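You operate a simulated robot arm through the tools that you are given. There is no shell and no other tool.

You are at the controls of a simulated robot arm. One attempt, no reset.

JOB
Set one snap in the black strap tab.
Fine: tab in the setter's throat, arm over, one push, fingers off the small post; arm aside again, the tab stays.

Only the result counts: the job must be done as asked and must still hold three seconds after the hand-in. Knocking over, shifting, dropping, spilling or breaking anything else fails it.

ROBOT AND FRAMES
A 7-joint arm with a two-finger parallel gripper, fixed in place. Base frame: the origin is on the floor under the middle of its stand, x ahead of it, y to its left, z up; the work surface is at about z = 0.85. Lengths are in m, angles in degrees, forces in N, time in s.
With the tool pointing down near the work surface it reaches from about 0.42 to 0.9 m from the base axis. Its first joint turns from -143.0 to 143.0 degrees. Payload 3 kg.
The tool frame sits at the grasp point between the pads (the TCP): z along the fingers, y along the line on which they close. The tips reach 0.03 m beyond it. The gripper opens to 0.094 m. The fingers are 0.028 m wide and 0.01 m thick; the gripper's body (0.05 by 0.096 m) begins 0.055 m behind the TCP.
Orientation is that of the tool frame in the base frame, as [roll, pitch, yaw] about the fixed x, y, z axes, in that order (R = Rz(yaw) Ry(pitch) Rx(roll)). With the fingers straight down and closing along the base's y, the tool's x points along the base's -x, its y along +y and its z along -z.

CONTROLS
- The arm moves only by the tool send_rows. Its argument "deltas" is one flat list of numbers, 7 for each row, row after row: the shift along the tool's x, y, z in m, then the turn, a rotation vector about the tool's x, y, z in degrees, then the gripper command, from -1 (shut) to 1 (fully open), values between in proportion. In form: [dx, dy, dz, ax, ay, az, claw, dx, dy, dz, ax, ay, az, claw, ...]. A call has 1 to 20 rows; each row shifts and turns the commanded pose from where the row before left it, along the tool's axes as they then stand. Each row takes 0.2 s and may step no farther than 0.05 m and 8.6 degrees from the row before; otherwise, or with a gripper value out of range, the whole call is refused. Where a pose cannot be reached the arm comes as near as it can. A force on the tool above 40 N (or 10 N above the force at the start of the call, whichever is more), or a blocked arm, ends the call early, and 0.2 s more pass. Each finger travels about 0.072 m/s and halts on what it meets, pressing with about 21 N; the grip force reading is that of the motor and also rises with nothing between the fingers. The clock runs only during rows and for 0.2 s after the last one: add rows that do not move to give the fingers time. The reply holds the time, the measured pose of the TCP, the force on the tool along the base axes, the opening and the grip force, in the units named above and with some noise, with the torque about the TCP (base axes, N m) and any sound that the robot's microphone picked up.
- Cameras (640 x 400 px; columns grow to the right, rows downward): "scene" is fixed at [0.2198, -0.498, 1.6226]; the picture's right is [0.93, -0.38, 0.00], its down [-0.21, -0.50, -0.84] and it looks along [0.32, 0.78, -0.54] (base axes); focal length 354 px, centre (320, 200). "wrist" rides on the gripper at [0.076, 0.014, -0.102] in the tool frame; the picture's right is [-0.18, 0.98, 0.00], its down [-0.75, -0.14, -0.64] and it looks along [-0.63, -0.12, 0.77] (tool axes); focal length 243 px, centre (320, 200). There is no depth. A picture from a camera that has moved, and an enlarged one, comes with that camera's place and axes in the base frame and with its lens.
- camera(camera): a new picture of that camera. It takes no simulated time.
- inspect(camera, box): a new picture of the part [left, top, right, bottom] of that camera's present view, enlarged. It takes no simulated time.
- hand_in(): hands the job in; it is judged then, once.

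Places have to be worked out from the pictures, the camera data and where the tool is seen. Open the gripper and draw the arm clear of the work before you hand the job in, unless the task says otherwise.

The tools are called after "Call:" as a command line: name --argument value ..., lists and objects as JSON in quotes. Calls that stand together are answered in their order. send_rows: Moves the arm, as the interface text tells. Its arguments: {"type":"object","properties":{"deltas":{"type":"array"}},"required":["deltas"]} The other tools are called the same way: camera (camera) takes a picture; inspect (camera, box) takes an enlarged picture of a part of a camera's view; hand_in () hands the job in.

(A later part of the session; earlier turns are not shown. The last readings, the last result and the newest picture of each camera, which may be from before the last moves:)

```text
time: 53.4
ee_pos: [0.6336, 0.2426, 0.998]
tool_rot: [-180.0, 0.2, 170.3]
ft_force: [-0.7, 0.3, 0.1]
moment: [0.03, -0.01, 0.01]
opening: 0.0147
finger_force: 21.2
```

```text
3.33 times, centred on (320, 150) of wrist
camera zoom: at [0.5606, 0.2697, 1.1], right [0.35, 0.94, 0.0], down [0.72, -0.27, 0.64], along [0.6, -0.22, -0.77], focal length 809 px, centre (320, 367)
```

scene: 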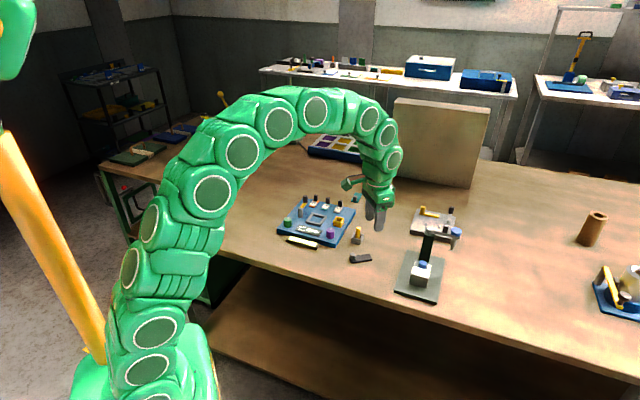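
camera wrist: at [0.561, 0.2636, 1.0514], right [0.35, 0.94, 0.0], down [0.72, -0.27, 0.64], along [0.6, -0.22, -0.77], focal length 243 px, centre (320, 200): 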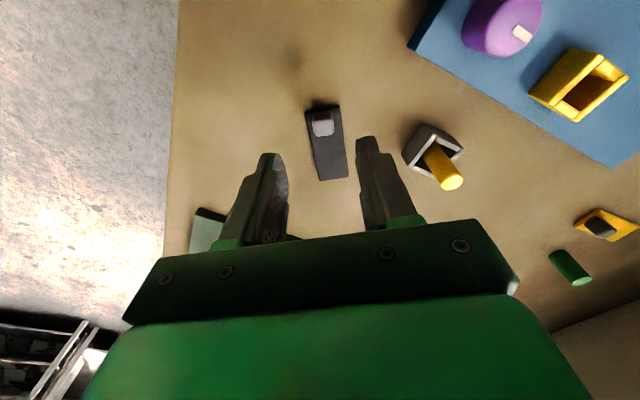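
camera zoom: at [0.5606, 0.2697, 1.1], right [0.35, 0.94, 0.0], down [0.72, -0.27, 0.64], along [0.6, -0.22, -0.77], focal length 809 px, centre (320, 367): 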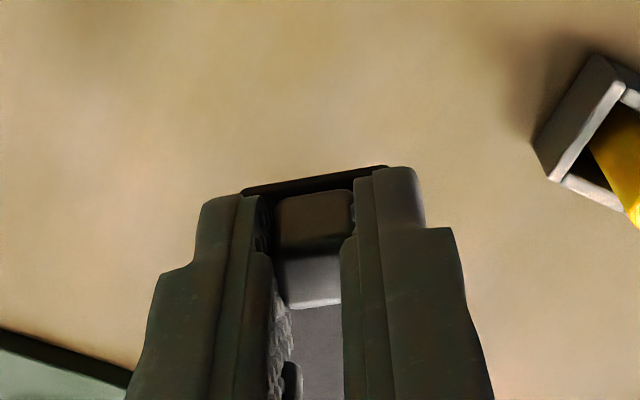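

The tab is held level. Before placing, I'll look closely at the setter's block, blue post, column and arm once more.

Call:
inspect --camera "scene" --box '[405, 250, 440, 285]'

Call:
inspect --camera "scene" --box '[415, 215, 470, 255]'

Call:
camera --camera "wrist"

```text
11.43 times, centred on (422, 268) of scene
camera zoom: at [0.2198, -0.498, 1.6226], right [0.93, -0.38, 0.0], down [-0.21, -0.5, -0.84], along [0.32, 0.78, -0.54], focal length 4047 px, centre (-851, -571)
```

zoom: 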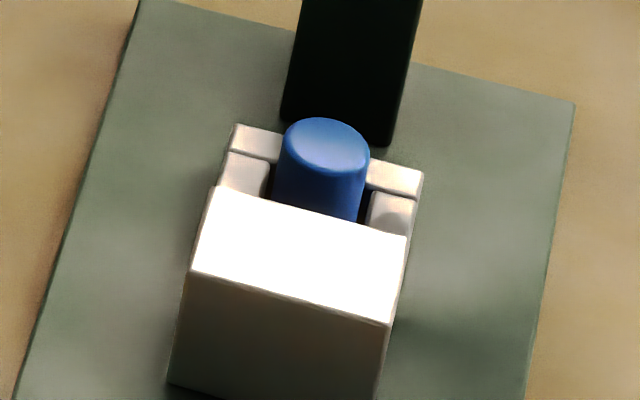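

```text
10.00 times, centred on (442, 235) of scene
camera zoom: at [0.2198, -0.498, 1.6226], right [0.93, -0.38, 0.0], down [-0.21, -0.5, -0.84], along [0.32, 0.78, -0.54], focal length 3541 px, centre (-905, -150)
```

zoom: 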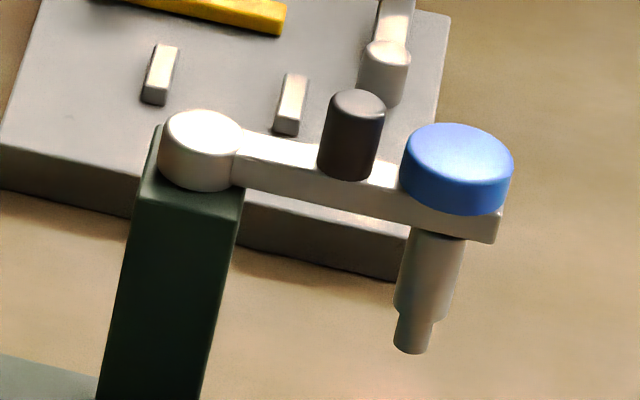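

```text
taken
camera wrist: at [0.5606, 0.2697, 1.1], right [0.35, 0.94, 0.0], down [0.72, -0.27, 0.64], along [0.6, -0.22, -0.77], focal length 243 px, centre (320, 200)
```

wrist: 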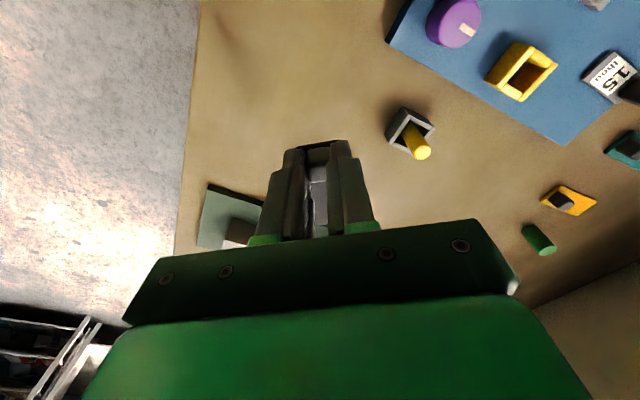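

Triangulating: block top and blue die top are both at z ≈ 0.904, the die is at (0.793, 0.103), the pivot at (0.842, 0.152), and the plunger tip is near z = 0.914. The arm radius of about 0.07 matches the die. I'll turn the tab to the setter axis (45.2°) and move it high above the block.

Call:
send_rows --deltas '[0, 0, -0.0045, 0, 0, -7.843, -1, 0, 0, -0.0045, 0, 0, -7.843, -1, 0, 0, -0.0045, 0, 0, -7.843, -1, 0, 0, -0.0045, 0, 0, -7.843, -1, 0, 0, -0.0045, 0, 0, -7.843, -1, 0, 0, -0.0045, 0, 0, -7.843, -1, 0, 0, -0.0045, 0, 0, -7.843, -1, 0.004, -0.0264, 0, 0, 0, 0, -1, 0.004, -0.0264, 0, 0, 0, 0, -1, 0.004, -0.0264, 0, 0, 0, 0, -1, 0.004, -0.0264, 0, 0, 0, 0, -1, 0.004, -0.0264, 0, 0, 0, 0, -1, 0.004, -0.0264, 0, 0, 0, 0, -1, 0.004, -0.0264, 0, 0, 0, 0, -1, 0.004, -0.0264, 0, 0, 0, 0, -1, 0, 0, 0, 0, 0, 0, -1]'

Call:
camera --camera "wrist"

Call:
inspect --camera "scene" --box '[380, 190, 480, 290]'

```text
time: 56.8
ee_pos: [0.7609, 0.0706, 1.0284]
tool_rot: [-179.9, 0.1, -134.9]
ft_force: [-0.5, -0.5, -0.6]
moment: [0.03, 0.03, -0.01]
opening: 0.0145
finger_force: 21.3
```

```text
taken
camera wrist: at [0.6968, 0.0266, 1.1311], right [-0.57, 0.82, 0.0], down [0.63, 0.43, 0.64], along [0.53, 0.36, -0.77], focal length 243 px, centre (320, 200)
```

wrist: 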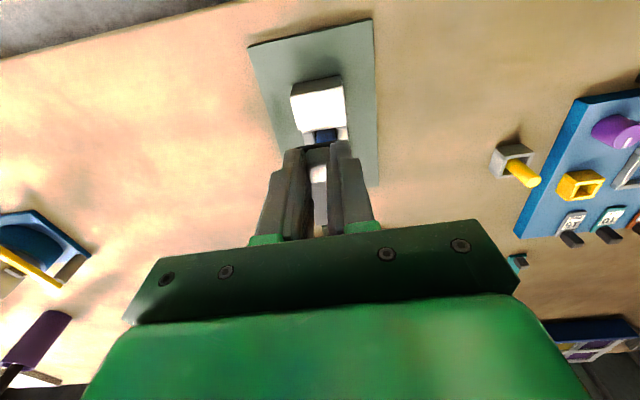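

```text
4.00 times, centred on (430, 240) of scene
camera zoom: at [0.2198, -0.498, 1.6226], right [0.93, -0.38, 0.0], down [-0.21, -0.5, -0.84], along [0.32, 0.78, -0.54], focal length 1416 px, centre (-120, 40)
```

zoom: 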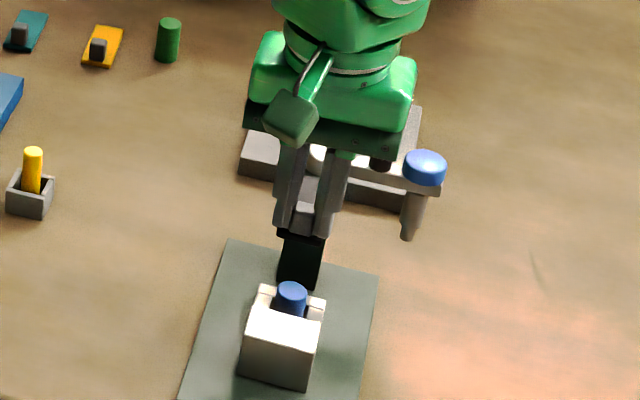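

The tab is above the block, aligned. I'll zoom into the wrist view to verify the lateral alignment with the block.

Call:
inspect --camera "wrist" --box '[240, 10, 400, 160]'

Call:
inspect --camera "wrist" --box '[280, 70, 360, 150]'

```text
2.67 times, centred on (320, 85) of wrist
camera zoom: at [0.6968, 0.0266, 1.1311], right [-0.57, 0.82, 0.0], down [0.63, 0.43, 0.64], along [0.53, 0.36, -0.77], focal length 647 px, centre (320, 507)
```

zoom: 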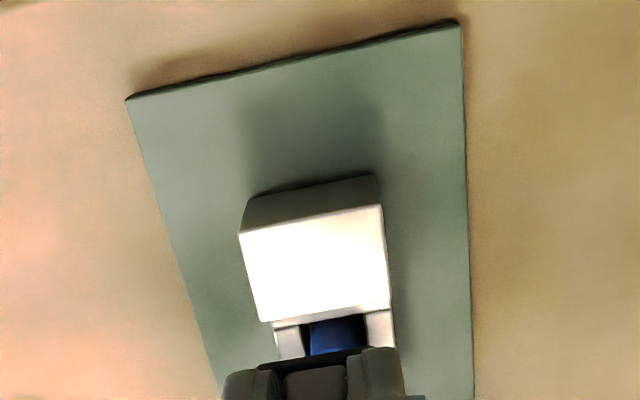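

```text
5.00 times, centred on (320, 110) of wrist
camera zoom: at [0.6968, 0.0266, 1.1311], right [-0.57, 0.82, 0.0], down [0.63, 0.43, 0.64], along [0.53, 0.36, -0.77], focal length 1213 px, centre (320, 650)
```

zoom: 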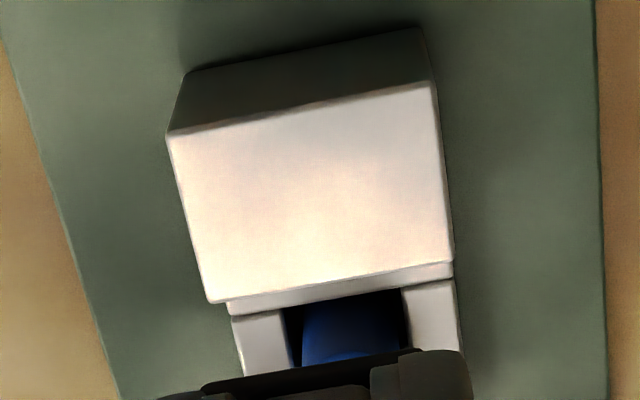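

Block centre measured at (0.7635, 0.0724); the TCP is 0.6 mm off its axis and 3 mm back, as intended. Descending to just above the block.

Call:
send_rows --deltas '[0, 0, 0.016, 0, 0, 0, -1, 0, 0, 0.016, 0, 0, 0, -1, 0, 0, 0.016, 0, 0, 0, -1, 0, 0, 0.014, 0, 0, 0, -1, 0, 0, 0.01, 0, 0, 0, -1, 0, 0, 0, 0, 0, 0, -1]'

Call:
inspect --camera "scene" --box '[395, 220, 455, 290]'

Call:
inspect --camera "wrist" --box '[240, 60, 400, 210]'

```text
time: 58.2
ee_pos: [0.7601, 0.0689, 0.9565]
tool_rot: [-179.9, 0.0, -135.0]
ft_force: [0.5, 0.0, -0.3]
moment: [0.0, 0.01, -0.04]
opening: 0.0145
finger_force: 20.9
```

```text
5.71 times, centred on (425, 255) of scene
camera zoom: at [0.2198, -0.498, 1.6226], right [0.93, -0.38, 0.0], down [-0.21, -0.5, -0.84], along [0.32, 0.78, -0.54], focal length 2023 px, centre (-280, -114)
```

zoom: 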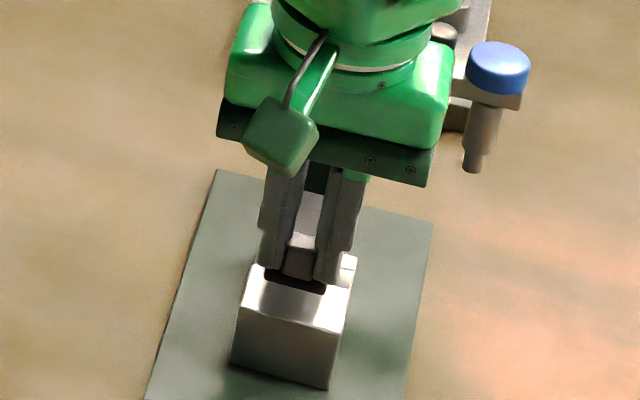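

```text
2.67 times, centred on (320, 135) of wrist
camera zoom: at [0.6962, 0.0258, 1.0591], right [-0.57, 0.82, 0.0], down [0.63, 0.43, 0.64], along [0.53, 0.36, -0.77], focal length 647 px, centre (320, 373)
```

zoom: 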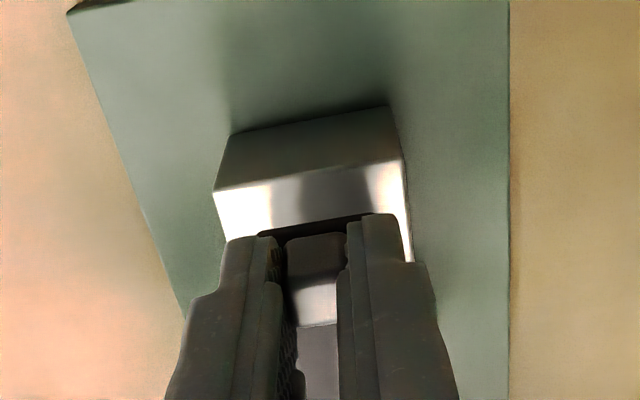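

About 12 mm above contact, well aligned. Stepping down, first 8 mm, then in 1 mm increments with force checks.

Call:
send_rows --deltas '[0, 0, 0.004, 0, 0, 0, -1, 0, 0, 0.004, 0, 0, 0, -1, 0, 0, 0, 0, 0, 0, -1]'

Call:
send_rows --deltas '[0, 0, 0.001, 0, 0, 0, -1, 0, 0, 0.001, 0, 0, 0, -1, 0, 0, 0, 0, 0, 0, -1]'

Call:
inspect --camera "scene" --box '[400, 240, 450, 290]'

```text
time: 59.0
ee_pos: [0.7602, 0.0707, 0.9491]
tool_rot: [-179.9, 0.1, -135.0]
ft_force: [0.5, 1.0, -0.3]
moment: [-0.03, -0.01, -0.01]
opening: 0.0148
finger_force: 21.2
```

```text
time: 59.8
ee_pos: [0.7619, 0.0705, 0.947]
tool_rot: [-179.8, 0.1, -135.0]
ft_force: [-1.2, 0.1, -0.1]
moment: [0.0, 0.02, -0.01]
opening: 0.0146
finger_force: 20.9
```

```text
8.00 times, centred on (425, 265) of scene
camera zoom: at [0.2198, -0.498, 1.6226], right [0.93, -0.38, 0.0], down [-0.21, -0.5, -0.84], along [0.32, 0.78, -0.54], focal length 2833 px, centre (-520, -320)
```

zoom: 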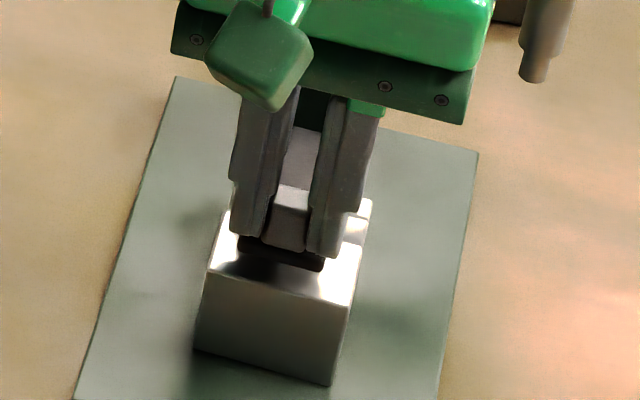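

No contact at 0.947; continuing one millimetre at a time.

Call:
send_rows --deltas '[0, 0, 0.001, 0, 0, 0, -1, 0, 0, 0, 0, 0, 0, -1]'

Call:
send_rows --deltas '[0, 0, 0.001, 0, 0, 0, -1, 0, 0, 0, 0, 0, 0, -1]'

```text
time: 60.4
ee_pos: [0.7621, 0.0705, 0.9459]
tool_rot: [-179.9, 0.2, -135.0]
ft_force: [-0.4, 0.1, 0.2]
moment: [0.02, 0.01, -0.01]
opening: 0.0147
finger_force: 20.6
```

```text
time: 61.0
ee_pos: [0.7611, 0.0714, 0.9444]
tool_rot: [-179.9, 0.1, -134.9]
ft_force: [-0.5, 0.8, 0.1]
moment: [-0.02, 0.0, 0.01]
opening: 0.0147
finger_force: 21.1
```

Still free. Continuing with smaller steps.

Call:
send_rows --deltas '[0, 0, 0.0008, 0, 0, 0, -1, 0, 0, 0, 0, 0, 0, -1]'

Call:
send_rows --deltas '[0, 0, 0.0008, 0, 0, 0, -1, 0, 0, 0, 0, 0, 0, -1]'

Call:
inspect --camera "scene" --box '[405, 250, 440, 285]'

Call:
inspect --camera "wrist" --box '[270, 80, 380, 180]'

```text
time: 61.6
ee_pos: [0.7597, 0.0709, 0.9436]
tool_rot: [-180.0, 0.0, -134.9]
ft_force: [-0.3, -0.1, -0.3]
moment: [-0.04, 0.01, -0.02]
opening: 0.0146
finger_force: 21.0
```

```text
time: 62.2
ee_pos: [0.7612, 0.0698, 0.9423]
tool_rot: [-179.9, 0.1, -135.0]
ft_force: [0.1, -1.1, 0.6]
moment: [-0.01, 0.01, -0.02]
opening: 0.0146
finger_force: 20.9
```

```text
11.43 times, centred on (422, 268) of scene
camera zoom: at [0.2198, -0.498, 1.6226], right [0.93, -0.38, 0.0], down [-0.21, -0.5, -0.84], along [0.32, 0.78, -0.54], focal length 4047 px, centre (-851, -571)
```

zoom: 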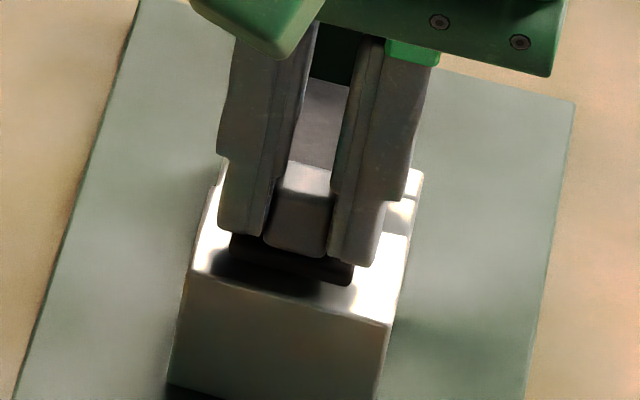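

```text
4.00 times, centred on (325, 130) of wrist
camera zoom: at [0.6968, 0.0262, 1.0452], right [-0.57, 0.82, 0.0], down [0.63, 0.43, 0.64], along [0.53, 0.36, -0.77], focal length 970 px, centre (300, 480)
```

zoom: 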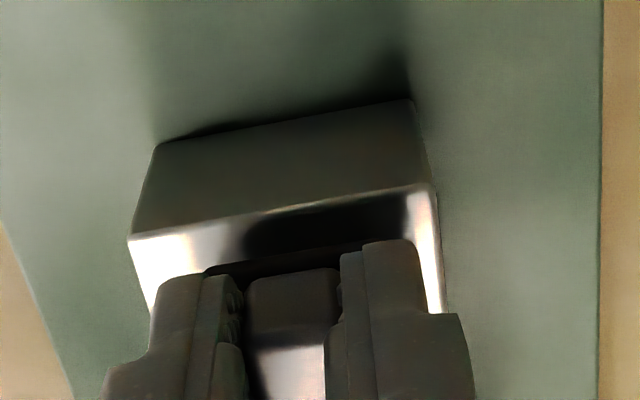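

Still no contact force. A few more small steps.

Call:
send_rows --deltas '[0, 0, 0.0008, 0, 0, 0, -1, 0, 0, 0, 0, 0, 0, -1]'

Call:
send_rows --deltas '[0, 0, 0.0008, 0, 0, 0, -1, 0, 0, 0, 0, 0, 0, -1]'

Call:
send_rows --deltas '[0, 0, 0.0006, 0, 0, 0, -1, 0, 0, 0, 0, 0, 0, -1]'

```text
time: 62.8
ee_pos: [0.76, 0.0692, 0.9419]
tool_rot: [-179.9, 0.1, -135.0]
ft_force: [-0.4, 0.2, -0.6]
moment: [-0.01, 0.01, -0.01]
opening: 0.0147
finger_force: 21.1
```

```text
time: 63.4
ee_pos: [0.7613, 0.0703, 0.9416]
tool_rot: [-179.9, 0.1, -134.9]
ft_force: [0.1, 0.4, 2.5]
moment: [0.09, -0.11, -0.02]
opening: 0.0147
finger_force: 21.2
```

```text
time: 64.0
ee_pos: [0.7599, 0.0698, 0.9417]
tool_rot: [-179.9, 0.1, -134.9]
ft_force: [1.6, 1.8, 6.3]
moment: [0.25, -0.21, 0.02]
opening: 0.0149
finger_force: 21.1
```

Contact: 6 N, and the torque shows the contact point about 5 cm ahead along the tab, i.e. on the blue die. So the tab is at its seat; I relieve the load slightly and open the fingers.

Call:
send_rows --deltas '[0, 0, -0.0006, 0, 0, 0, -1, 0, 0, 0, 0, 0, 0, -0.8, 0, 0, 0, 0, 0, 0, -0.6, 0, 0, 0, 0, 0, 0, -0.4, 0, 0, 0, 0, 0, 0, -0.3]'

Call:
inspect --camera "wrist" --box '[270, 80, 380, 180]'

Call:
inspect --camera "scene" --box '[400, 240, 450, 290]'

```text
time: 65.2
ee_pos: [0.7598, 0.069, 0.9411]
tool_rot: [-179.8, 0.2, -134.9]
ft_force: [1.5, -0.1, 0.2]
moment: [-0.01, -0.01, 0.0]
opening: 0.033
finger_force: 0.0
```

```text
4.00 times, centred on (325, 130) of wrist
camera zoom: at [0.6965, 0.0259, 1.0437], right [-0.57, 0.82, 0.0], down [0.63, 0.43, 0.64], along [0.53, 0.36, -0.77], focal length 970 px, centre (300, 480)
```

zoom: 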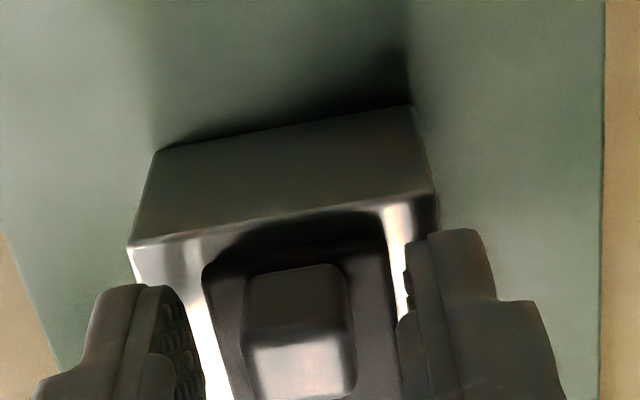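

```text
8.00 times, centred on (425, 265) of scene
camera zoom: at [0.2198, -0.498, 1.6226], right [0.93, -0.38, 0.0], down [-0.21, -0.5, -0.84], along [0.32, 0.78, -0.54], focal length 2833 px, centre (-520, -320)
```

zoom: 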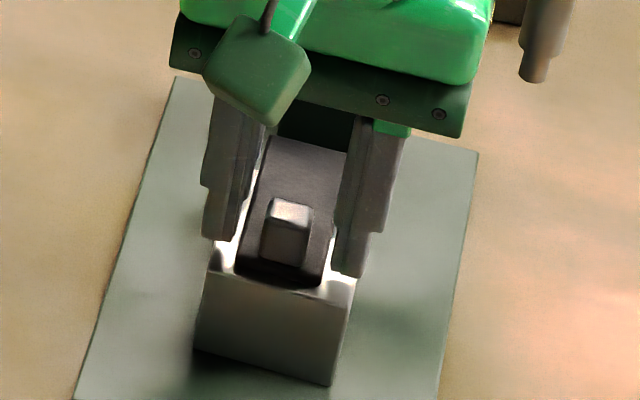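

The tab sits on the block, aligned. I'll withdraw straight up and check its seat.

Call:
send_rows --deltas '[0, 0, -0.01, 0, 0, 0, -0.3, 0, 0, -0.015, 0, 0, 0, -0.3, 0, 0, -0.03, 0, 0, 0, -0.3, 0, 0, -0.04, 0, 0, 0, -0.3, 0, 0, -0.03, 0, 0, 0, -0.3, 0.04, 0, 0, 0, 0, 0, -0.3, 0.04, 0, 0, 0, 0, 0, -0.3, 0, 0, 0, 0, 0, 0, -0.3]'

Call:
camera --camera "wrist"

Call:
inspect --camera "scene" --box '[395, 240, 450, 290]'

```text
time: 67.0
ee_pos: [0.7048, 0.0132, 1.0682]
tool_rot: [-179.9, 0.2, -134.9]
ft_force: [0.3, 0.0, -0.3]
moment: [0.02, -0.04, -0.04]
opening: 0.0329
finger_force: 0.1
```

```text
taken
camera wrist: at [0.6398, -0.0306, 1.1693], right [-0.57, 0.82, 0.0], down [0.63, 0.43, 0.64], along [0.53, 0.36, -0.77], focal length 243 px, centre (320, 200)
```

wrist: 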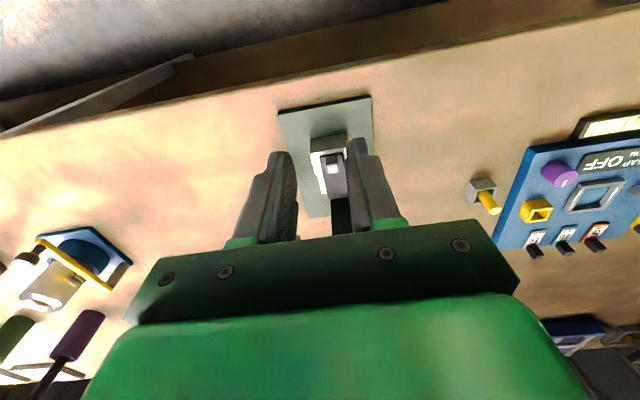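

```text
8.00 times, centred on (422, 265) of scene
camera zoom: at [0.2198, -0.498, 1.6226], right [0.93, -0.38, 0.0], down [-0.21, -0.5, -0.84], along [0.32, 0.78, -0.54], focal length 2833 px, centre (-500, -320)
```

zoom: 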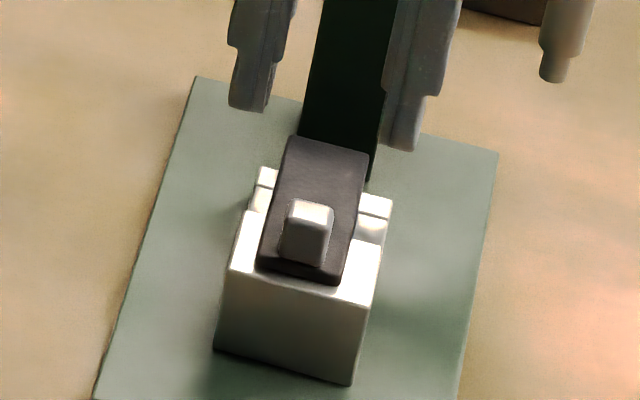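

Call:
inspect --camera "wrist" --box '[270, 90, 390, 190]'

Call:
inspect --camera "scene" --box '[410, 250, 440, 280]'

```text
4.00 times, centred on (330, 140) of wrist
camera zoom: at [0.6398, -0.0306, 1.1693], right [-0.57, 0.82, 0.0], down [0.63, 0.43, 0.64], along [0.53, 0.36, -0.77], focal length 970 px, centre (280, 440)
```

zoom: 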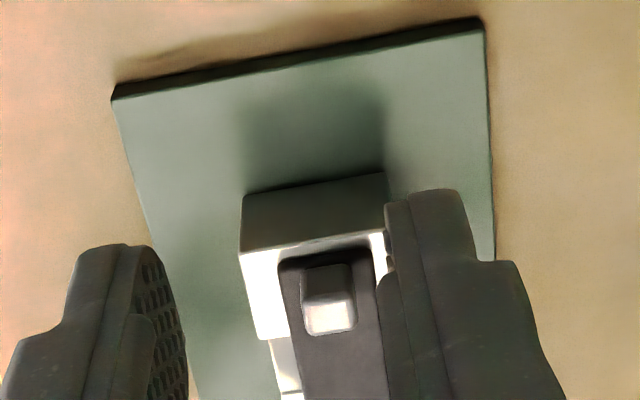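

```text
13.33 times, centred on (425, 265) of scene
camera zoom: at [0.2198, -0.498, 1.6226], right [0.93, -0.38, 0.0], down [-0.21, -0.5, -0.84], along [0.32, 0.78, -0.54], focal length 4721 px, centre (-1080, -667)
```

zoom: 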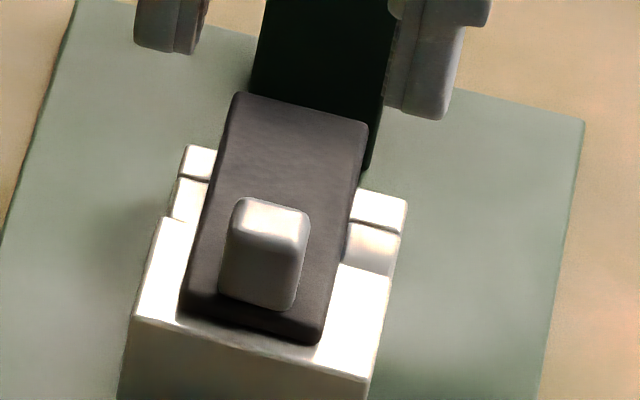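

The tab lies straight across block and die, with the die under the middle of its free half. Next I'll look at the swing arm from above at a safe height, gripper open for a clear view.

Call:
send_rows --deltas '[0, 0, -0.013, 0, 0, 7.5, 0, 0, 0, -0.013, 0, 0, 7.5, 0.5, 0, 0, -0.013, 0, 0, 7.5, 1, 0, 0, -0.013, 0, 0, 7.5, 1, 0, 0, 0, 0, 0, 7.5, 1, 0, 0, 0, 0, 0, 7.5, 1, -0.0188, 0.0292, 0, 0, 0, 0, 1, -0.0188, 0.0292, 0, 0, 0, 0, 1, -0.0188, 0.0292, 0, 0, 0, 0, 1, -0.0188, 0.0292, 0, 0, 0, 0, 1, 0, 0, 0, 0, 0, 0, 1]'

Call:
camera --camera "wrist"

Call:
inspect --camera "wrist" --box '[250, 110, 400, 220]'

```text
time: 69.4
ee_pos: [0.7785, 0.1298, 1.1179]
tool_rot: [179.9, 0.1, -180.0]
ft_force: [0.7, 0.2, 0.7]
moment: [0.0, 0.0, 0.03]
opening: 0.094
finger_force: 0.0
```

```text
taken
camera wrist: at [0.7017, 0.1443, 1.2209], right [0.18, 0.98, 0.0], down [0.75, -0.14, 0.64], along [0.63, -0.12, -0.77], focal length 243 px, centre (320, 200)
```

wrist: 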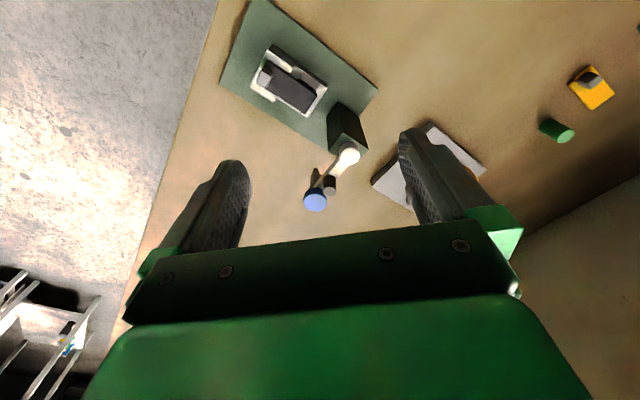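

```text
3.64 times, centred on (325, 165) of wrist
camera zoom: at [0.7017, 0.1443, 1.2209], right [0.18, 0.98, 0.0], down [0.75, -0.14, 0.64], along [0.63, -0.12, -0.77], focal length 882 px, centre (302, 327)
```

zoom: 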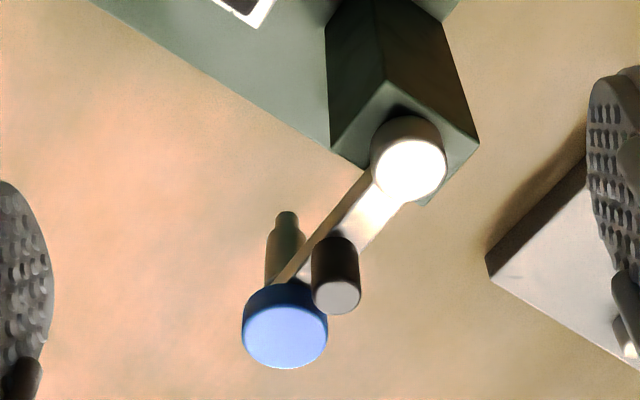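

Triangulation gives pivot (0.842, 0.152), cap (0.892, 0.104, top 0.994) and black handle post (0.868, 0.124, top 1.005), so the arm is at −45° and must swing to −135°. I'll close the fingers, tilt forward, and go to the far side of the handle, above it first.

Call:
send_rows --deltas '[0, 0, 0, 0, -6.67, 0, 0.4, 0, 0, 0, 0, -6.67, 0, -0.3, 0, 0, 0, 0, -6.66, 0, -1, -0.0233, 0.0054, 0.0212, 0, 0, 0, -1, -0.0233, 0.0054, 0.0212, 0, 0, 0, -1, -0.0233, 0.0054, 0.0212, 0, 0, 0, -1, -0.0233, 0.0054, 0.0212, 0, 0, 0, -1, 0, 0, 0, 0, 0, 0, -1]'

Call:
camera --camera "wrist"

Call:
inspect --camera "scene" --box '[395, 180, 485, 260]'

```text
time: 71.2
ee_pos: [0.8946, 0.1519, 1.0703]
tool_rot: [-179.9, 20.1, -179.9]
ft_force: [0.4, -1.1, -0.4]
moment: [0.01, 0.01, 0.03]
opening: 0.0002
finger_force: 20.6
```

```text
taken
camera wrist: at [0.7879, 0.166, 1.1401], right [0.17, 0.98, 0.06], down [0.49, -0.14, 0.86], along [0.86, -0.12, -0.5], focal length 243 px, centre (320, 200)
```

wrist: 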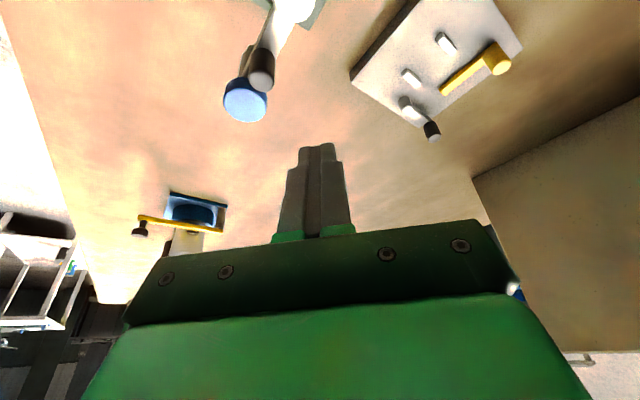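

```text
5.00 times, centred on (440, 220) of scene
camera zoom: at [0.2198, -0.498, 1.6226], right [0.93, -0.38, 0.0], down [-0.21, -0.5, -0.84], along [0.32, 0.78, -0.54], focal length 1770 px, centre (-280, 100)
```

zoom: 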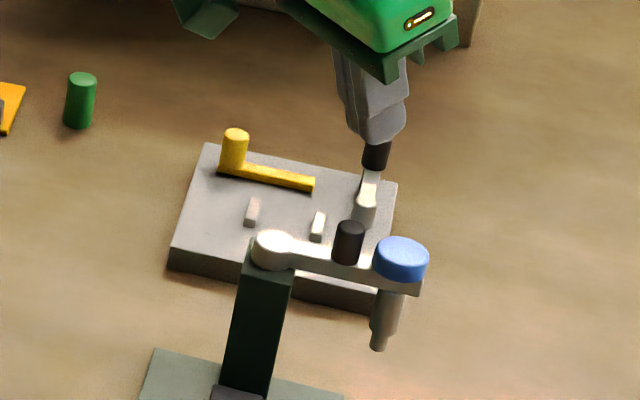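

The closed fingers are over the far side of the handle. Lowering 57 mm there (tips to about z = 0.98, above the bar).

Call:
send_rows --deltas '[0.00975, 0, 0.0268, 0, 0, 0, -1, 0.00975, 0, 0.0268, 0, 0, 0, -1, 0, 0, 0, 0, 0, 0, -1]'

Call:
camera --camera "wrist"

Call:
inspect --camera "scene" --box '[395, 180, 485, 260]'

```text
time: 72.0
ee_pos: [0.8965, 0.1529, 1.0141]
tool_rot: [179.9, 20.1, -180.0]
ft_force: [0.8, -0.5, 0.6]
moment: [-0.01, -0.01, -0.03]
opening: 0.0
finger_force: 20.6
```

```text
taken
camera wrist: at [0.7895, 0.1664, 1.0838], right [0.17, 0.98, 0.06], down [0.49, -0.14, 0.86], along [0.86, -0.12, -0.5], focal length 243 px, centre (320, 200)
```

wrist: 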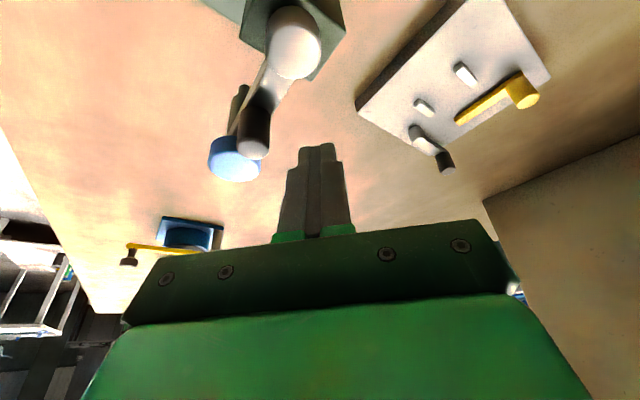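

```text
5.00 times, centred on (440, 220) of scene
camera zoom: at [0.2198, -0.498, 1.6226], right [0.93, -0.38, 0.0], down [-0.21, -0.5, -0.84], along [0.32, 0.78, -0.54], focal length 1770 px, centre (-280, 100)
```

zoom: 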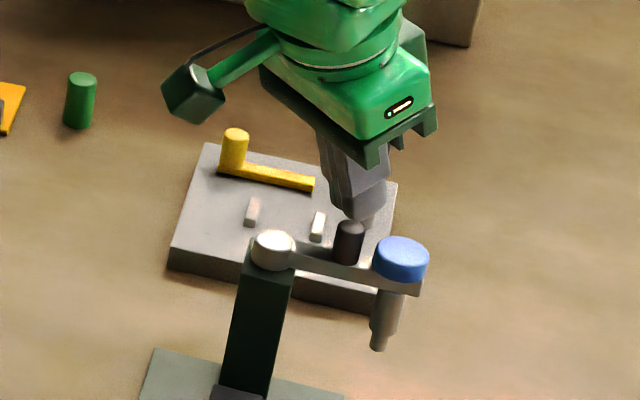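

The fingers are just behind the handle. I'll move gently toward it to make contact and see the force needed.

Call:
send_rows --deltas '[0.00273, -0.003, -0.00099, 0, 0, 0, -1, 0.00273, -0.003, -0.00099, 0, 0, 0, -1, 0.00273, -0.003, -0.00099, 0, 0, 0, -1, 0, 0, 0, 0, 0, 0, -1]'

Call:
inspect --camera "scene" --box '[415, 200, 475, 250]'

```text
time: 73.0
ee_pos: [0.8866, 0.1427, 1.0141]
tool_rot: [180.0, 20.1, -179.9]
ft_force: [0.3, -0.7, -0.5]
moment: [0.03, -0.01, 0.02]
opening: 0.0
finger_force: 20.8
```

```text
8.00 times, centred on (445, 225) of scene
camera zoom: at [0.2198, -0.498, 1.6226], right [0.93, -0.38, 0.0], down [-0.21, -0.5, -0.84], along [0.32, 0.78, -0.54], focal length 2833 px, centre (-680, 0)
```

zoom: 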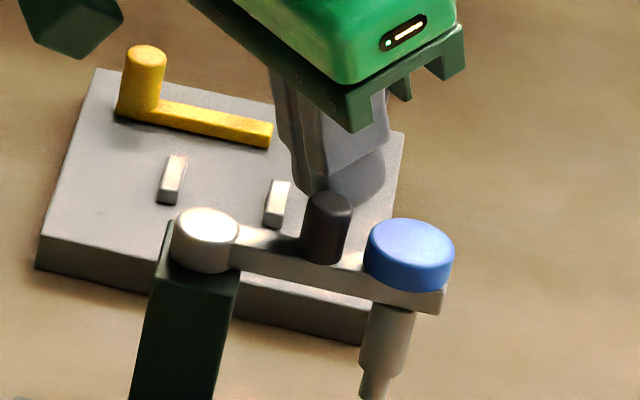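

No contact yet. I'll follow the arc for the first 30° of swing and check.

Call:
send_rows --deltas '[0.00122, -0.0037, -0.00044, 0, 0, 0, -1, 0.00122, -0.0037, -0.00044, 0, 0, 0, -1, 0.00122, -0.0037, -0.00044, 0, 0, 0, -1, 0.00244, -0.0034, -0.00089, 0, 0, 0, -1, 0.00244, -0.0034, -0.00089, 0, 0, 0, -1, 0.00244, -0.0034, -0.00089, 0, 0, 0, -1, 0, 0, 0, 0, 0, 0, -1]'

Call:
inspect --camera "scene" --box '[400, 200, 475, 270]'

Call:
camera --camera "wrist"

```text
time: 74.6
ee_pos: [0.8746, 0.1209, 1.0141]
tool_rot: [-179.9, 20.1, -179.9]
ft_force: [-0.4, 0.2, -0.3]
moment: [-0.02, 0.0, 0.0]
opening: 0.0
finger_force: 21.0
```

```text
5.71 times, centred on (438, 235) of scene
camera zoom: at [0.2198, -0.498, 1.6226], right [0.93, -0.38, 0.0], down [-0.21, -0.5, -0.84], along [0.32, 0.78, -0.54], focal length 2023 px, centre (-351, 0)
```

zoom: 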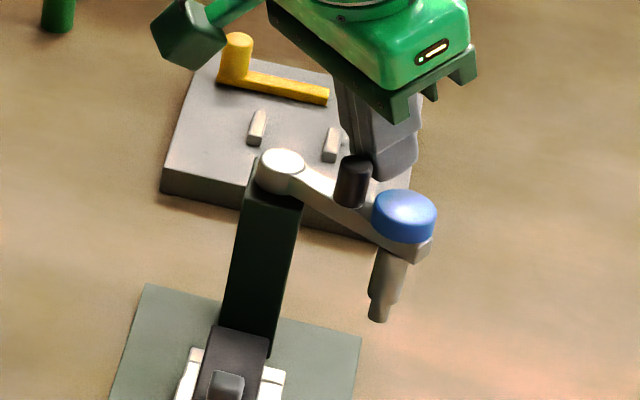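

```text
taken
camera wrist: at [0.7677, 0.1356, 1.0841], right [0.17, 0.98, 0.06], down [0.49, -0.14, 0.86], along [0.86, -0.12, -0.5], focal length 243 px, centre (320, 200)
```

wrist: 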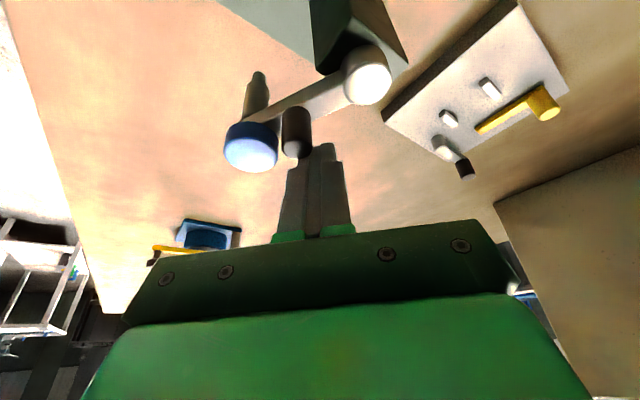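

The arm follows with almost no force. Continuing to about −105° and then checking plunger clearance over the tab.

Call:
send_rows --deltas '[0.00348, -0.0025, -0.00127, 0, 0, 0, -1, 0.00348, -0.0025, -0.00127, 0, 0, 0, -1, 0.00348, -0.0025, -0.00127, 0, 0, 0, -1, 0.00273, -0.0016, -0.00099, 0, 0, 0, -1, 0.00273, -0.0016, -0.00099, 0, 0, 0, -1, 0.00273, -0.0016, -0.00099, 0, 0, 0, -1, 0, 0, 0, 0, 0, 0, -1]'

Call:
inspect --camera "scene" --box '[400, 210, 470, 280]'

Call:
camera --camera "wrist"

```text
time: 76.2
ee_pos: [0.8554, 0.1085, 1.0141]
tool_rot: [180.0, 20.2, -180.0]
ft_force: [-1.2, -0.5, 1.9]
moment: [0.02, -0.01, 0.0]
opening: 0.0
finger_force: 20.8
```

```text
5.71 times, centred on (435, 245) of scene
camera zoom: at [0.2198, -0.498, 1.6226], right [0.93, -0.38, 0.0], down [-0.21, -0.5, -0.84], along [0.32, 0.78, -0.54], focal length 2023 px, centre (-337, -57)
```

zoom: 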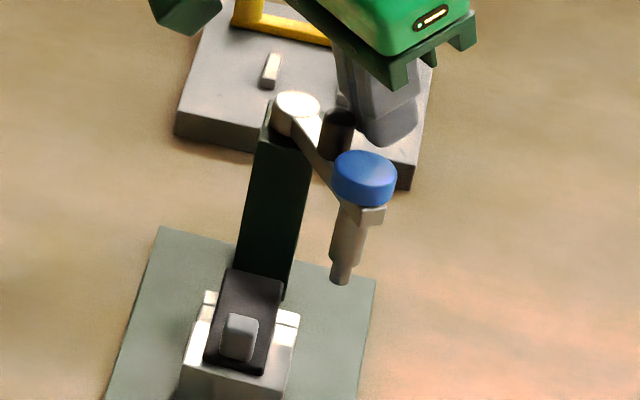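

```text
taken
camera wrist: at [0.7484, 0.1231, 1.0844], right [0.17, 0.98, 0.06], down [0.49, -0.14, 0.86], along [0.86, -0.12, -0.5], focal length 243 px, centre (320, 200)
```

wrist: 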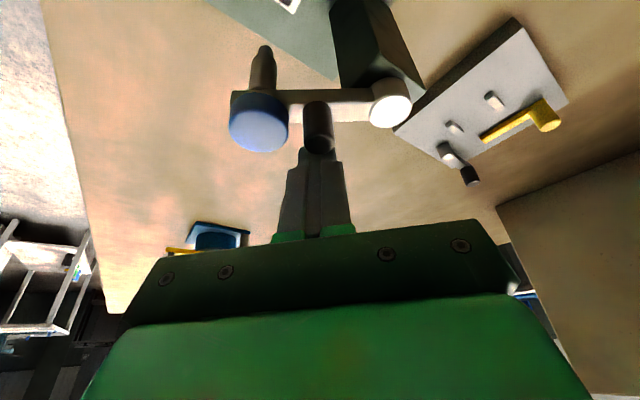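

The arm is at about −101°, the plunger still clear of the tab. Continuing to roughly −118° and checking the gap.

Call:
send_rows --deltas '[0.00338, -0.0008, -0.00123, 0, 0, 0, -1, 0.00338, -0.0008, -0.00123, 0, 0, 0, -1, 0.00338, -0.0008, -0.00123, 0, 0, 0, -1, 0, 0, 0, 0, 0, 0, -1]'

Call:
inspect --camera "scene" --box '[400, 215, 460, 275]'

Call:
inspect --camera "wrist" --box '[200, 0, 440, 160]'

```text
time: 77.2
ee_pos: [0.8438, 0.1072, 1.0152]
tool_rot: [180.0, 20.1, 179.9]
ft_force: [0.9, 1.4, 1.3]
moment: [0.03, 0.01, -0.01]
opening: 0.0003
finger_force: 21.1
```

```text
6.67 times, centred on (430, 245) of scene
camera zoom: at [0.2198, -0.498, 1.6226], right [0.93, -0.38, 0.0], down [-0.21, -0.5, -0.84], along [0.32, 0.78, -0.54], focal length 2361 px, centre (-413, -100)
```

zoom: 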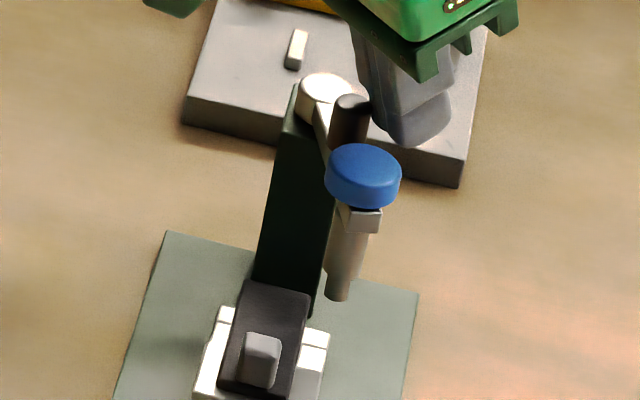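

```text
2.50 times, centred on (320, 80) of wrist
camera zoom: at [0.7379, 0.121, 1.084], right [0.17, 0.98, 0.06], down [0.49, -0.14, 0.86], along [0.86, -0.12, -0.5], focal length 606 px, centre (320, 500)
```

zoom: 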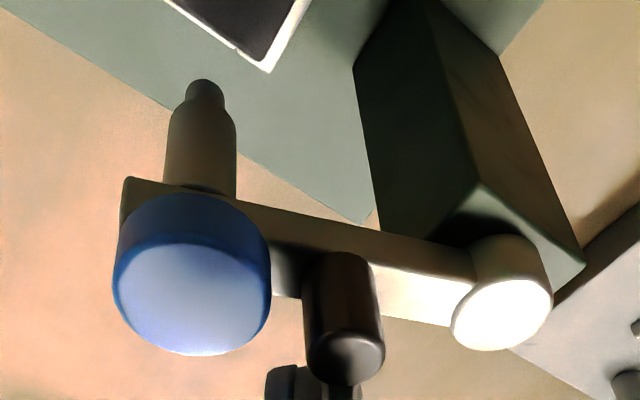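

Arm at about −117°, and the plunger tip (about z = 0.921) clears the tab top (about 0.907). Continuing to the position over the die.

Call:
send_rows --deltas '[0.00376, 0.0004, -0.00137, 0, 0, 0, -1, 0.00376, 0.0004, -0.00137, 0, 0, 0, -1, 0.00376, 0.0004, -0.00137, 0, 0, 0, -1, 0, 0, 0, 0, 0, 0, -1]'

Call:
inspect --camera "scene" --box '[400, 215, 460, 275]'

Call:
inspect --camera "wrist" --box '[200, 0, 440, 160]'

```text
time: 78.2
ee_pos: [0.832, 0.1086, 1.0139]
tool_rot: [-180.0, 20.1, -180.0]
ft_force: [0.2, 1.0, -0.5]
moment: [0.02, 0.04, -0.02]
opening: 0.0
finger_force: 21.1
```

```text
6.67 times, centred on (430, 245) of scene
camera zoom: at [0.2198, -0.498, 1.6226], right [0.93, -0.38, 0.0], down [-0.21, -0.5, -0.84], along [0.32, 0.78, -0.54], focal length 2361 px, centre (-413, -100)
```

zoom: 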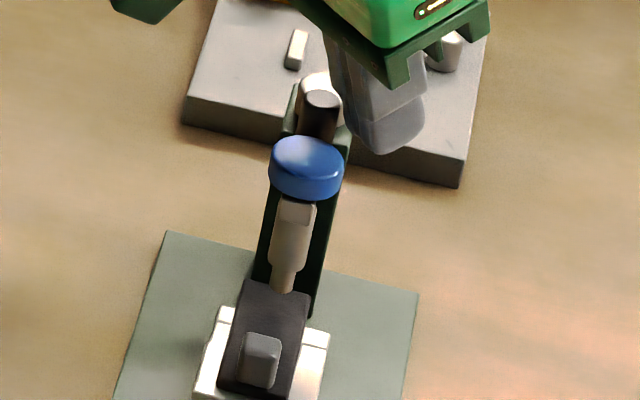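

```text
2.50 times, centred on (320, 80) of wrist
camera zoom: at [0.7253, 0.1224, 1.0835], right [0.17, 0.98, 0.06], down [0.49, -0.14, 0.86], along [0.86, -0.12, -0.5], focal length 606 px, centre (320, 500)
```

zoom: 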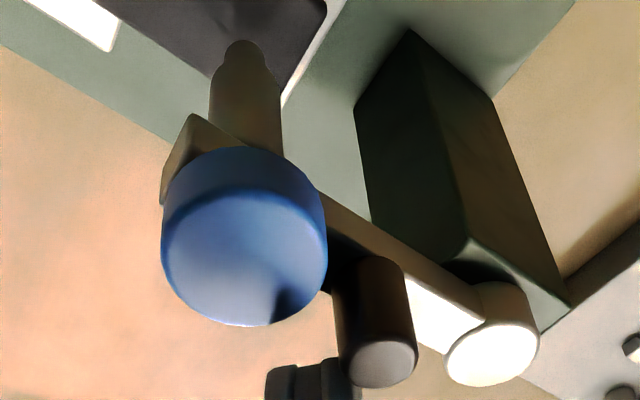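

The cap is now at (0.792, 0.103), right over the die at (0.793, 0.103), arm angle −135°. I'll move the fingers off the handle post and rise clear.

Call:
send_rows --deltas '[-0.0056, -0.006, 0.002, 0, 0, 0, -1, -0.0056, -0.006, 0.002, 0, 0, 0, -1, -0.0137, 0, -0.0376, 0, 0, 0, -1, -0.0137, 0, -0.0376, 0, 0, 0, -1, 0, 0, 0, 0, 6.67, 0, -1, 0, 0, 0, 0, 6.67, 0, -1, 0, 0, 0, 0, 6.66, 0, -1, 0, 0, 0, 0, 0, 0, -1]'

Call:
inspect --camera "scene" --box '[400, 215, 460, 275]'

Call:
camera --camera "wrist"

```text
time: 80.0
ee_pos: [0.8454, 0.0952, 1.0935]
tool_rot: [-180.0, 0.2, -180.0]
ft_force: [0.2, 0.0, -0.1]
moment: [0.02, 0.01, -0.01]
opening: 0.0002
finger_force: 21.1
```

```text
6.67 times, centred on (430, 245) of scene
camera zoom: at [0.2198, -0.498, 1.6226], right [0.93, -0.38, 0.0], down [-0.21, -0.5, -0.84], along [0.32, 0.78, -0.54], focal length 2361 px, centre (-413, -100)
```

zoom: 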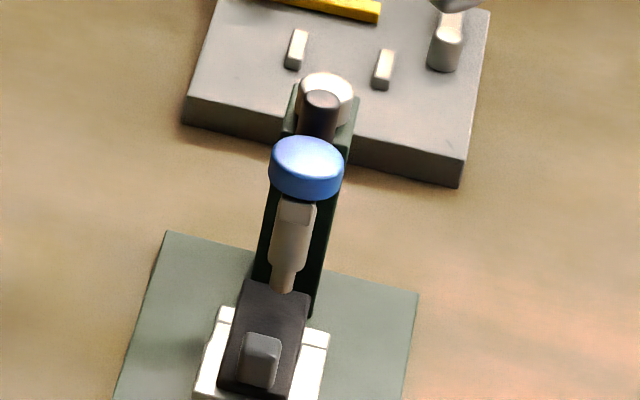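

```text
taken
camera wrist: at [0.768, 0.1102, 1.1959], right [0.18, 0.98, 0.0], down [0.75, -0.14, 0.64], along [0.63, -0.12, -0.77], focal length 243 px, centre (320, 200)
```

wrist: 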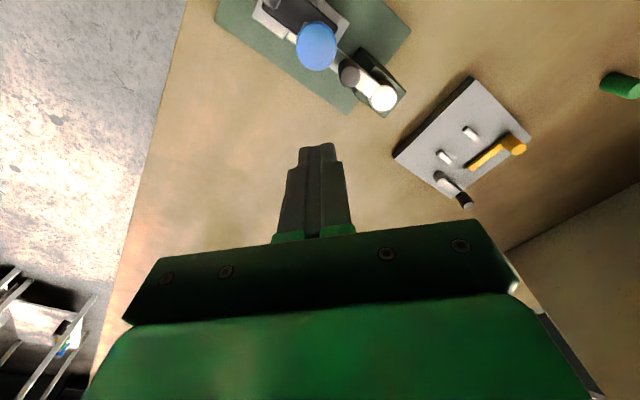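

The arm stays over the die. I'll zoom for precise positions of cap, handle and pivot before pressing.

Call:
inspect --camera "wrist" --box '[260, 0, 420, 120]'

Call:
inspect --camera "scene" --box '[415, 225, 445, 255]'

```text
3.33 times, centred on (340, 60) of wrist
camera zoom: at [0.768, 0.1102, 1.1959], right [0.18, 0.98, 0.0], down [0.75, -0.14, 0.64], along [0.63, -0.12, -0.77], focal length 809 px, centre (253, 667)
```

zoom: 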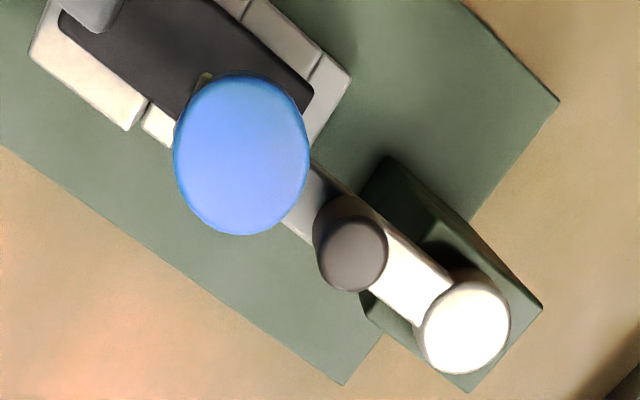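

```text
13.33 times, centred on (430, 240) of scene
camera zoom: at [0.2198, -0.498, 1.6226], right [0.93, -0.38, 0.0], down [-0.21, -0.5, -0.84], along [0.32, 0.78, -0.54], focal length 4721 px, centre (-1147, -333)
```

zoom: 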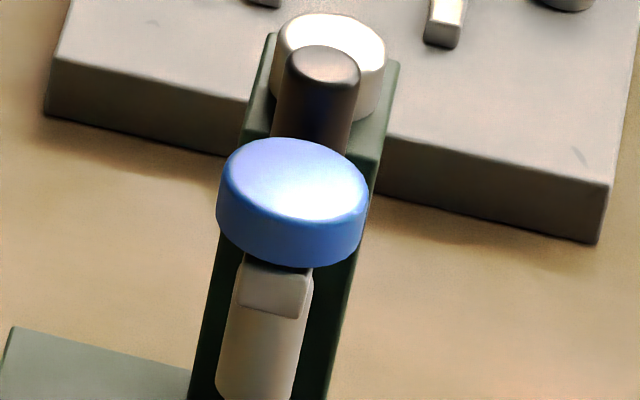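

Cap centre is at (0.7935, 0.103), directly above the die. I'll orient the closed fingers with their thin side toward the handle post and move above the cap centre.

Call:
send_rows --deltas '[0, 0, 0, 0, 0, 7.5, -1, 0, 0, 0, 0, 0, 7.5, -1, 0, 0, 0, 0, 0, 7.5, -1, 0, 0, 0, 0, 0, 7.5, -1, 0, 0, 0, 0, 0, 7.5, -1, 0, 0, 0, 0, 0, 7.5, -1, 0.0212, -0.0157, 0, 0, 0, 0, -1, 0.0212, -0.0157, 0, 0, 0, 0, -1, 0, 0, 0, 0, 0, 0, -1]'

Call:
camera --camera "wrist"

Call:
inspect --camera "scene" --box '[395, 200, 465, 270]'

```text
time: 82.0
ee_pos: [0.7932, 0.1044, 1.096]
tool_rot: [179.9, 0.1, 134.9]
ft_force: [0.6, -0.6, -0.6]
moment: [0.0, -0.01, -0.01]
opening: 0.0
finger_force: 21.3
```

```text
taken
camera wrist: at [0.7492, 0.1676, 1.1979], right [0.83, 0.56, 0.0], down [0.43, -0.63, 0.64], along [0.36, -0.53, -0.77], focal length 243 px, centre (320, 200)
```

wrist: 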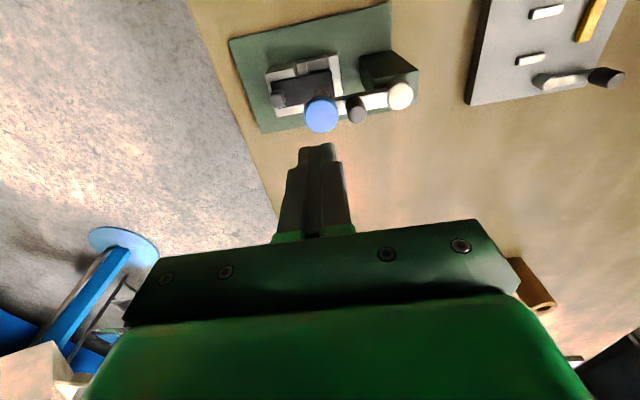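

```text
5.71 times, centred on (430, 235) of scene
camera zoom: at [0.2198, -0.498, 1.6226], right [0.93, -0.38, 0.0], down [-0.21, -0.5, -0.84], along [0.32, 0.78, -0.54], focal length 2023 px, centre (-309, 0)
```

zoom: 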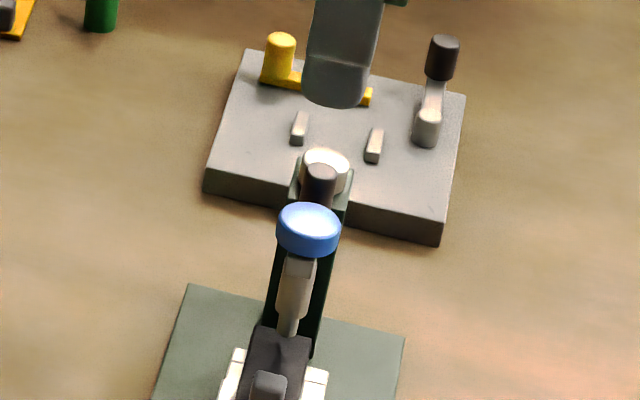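

The projected landing point matches the cap centre within about 1 mm. Descending to a few millimetres above the cap.

Call:
send_rows --deltas '[0, 0, 0.03, 0, 0, 0, -1, 0, 0, 0.025, 0, 0, 0, -1, 0, 0, 0.01, 0, 0, 0, -1, 0, 0, 0, 0, 0, 0, -1]'

Call:
inspect --camera "scene" --box '[405, 210, 455, 260]'

Call:
inspect --camera "wrist" --box '[240, 60, 420, 200]'

```text
time: 83.0
ee_pos: [0.7931, 0.1034, 1.03]
tool_rot: [179.9, 0.0, 135.1]
ft_force: [0.1, -0.8, 0.8]
moment: [0.01, -0.02, -0.01]
opening: 0.0001
finger_force: 21.2
```

```text
8.00 times, centred on (430, 235) of scene
camera zoom: at [0.2198, -0.498, 1.6226], right [0.93, -0.38, 0.0], down [-0.21, -0.5, -0.84], along [0.32, 0.78, -0.54], focal length 2833 px, centre (-560, -80)
```

zoom: 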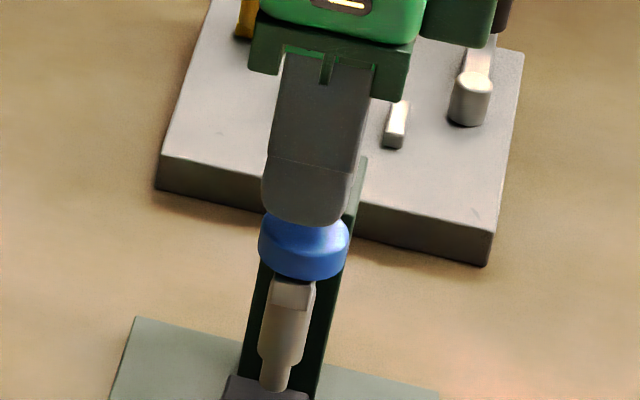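

```text
2.86 times, centred on (330, 130) of wrist
camera zoom: at [0.7491, 0.168, 1.132], right [0.82, 0.57, 0.0], down [0.43, -0.63, 0.64], along [0.36, -0.53, -0.77], focal length 693 px, centre (291, 400)
```

zoom: 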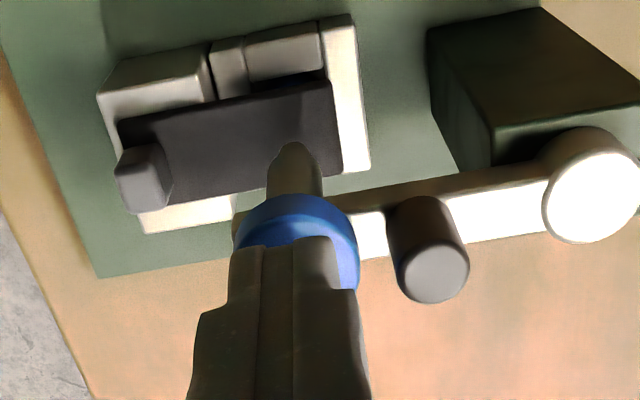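

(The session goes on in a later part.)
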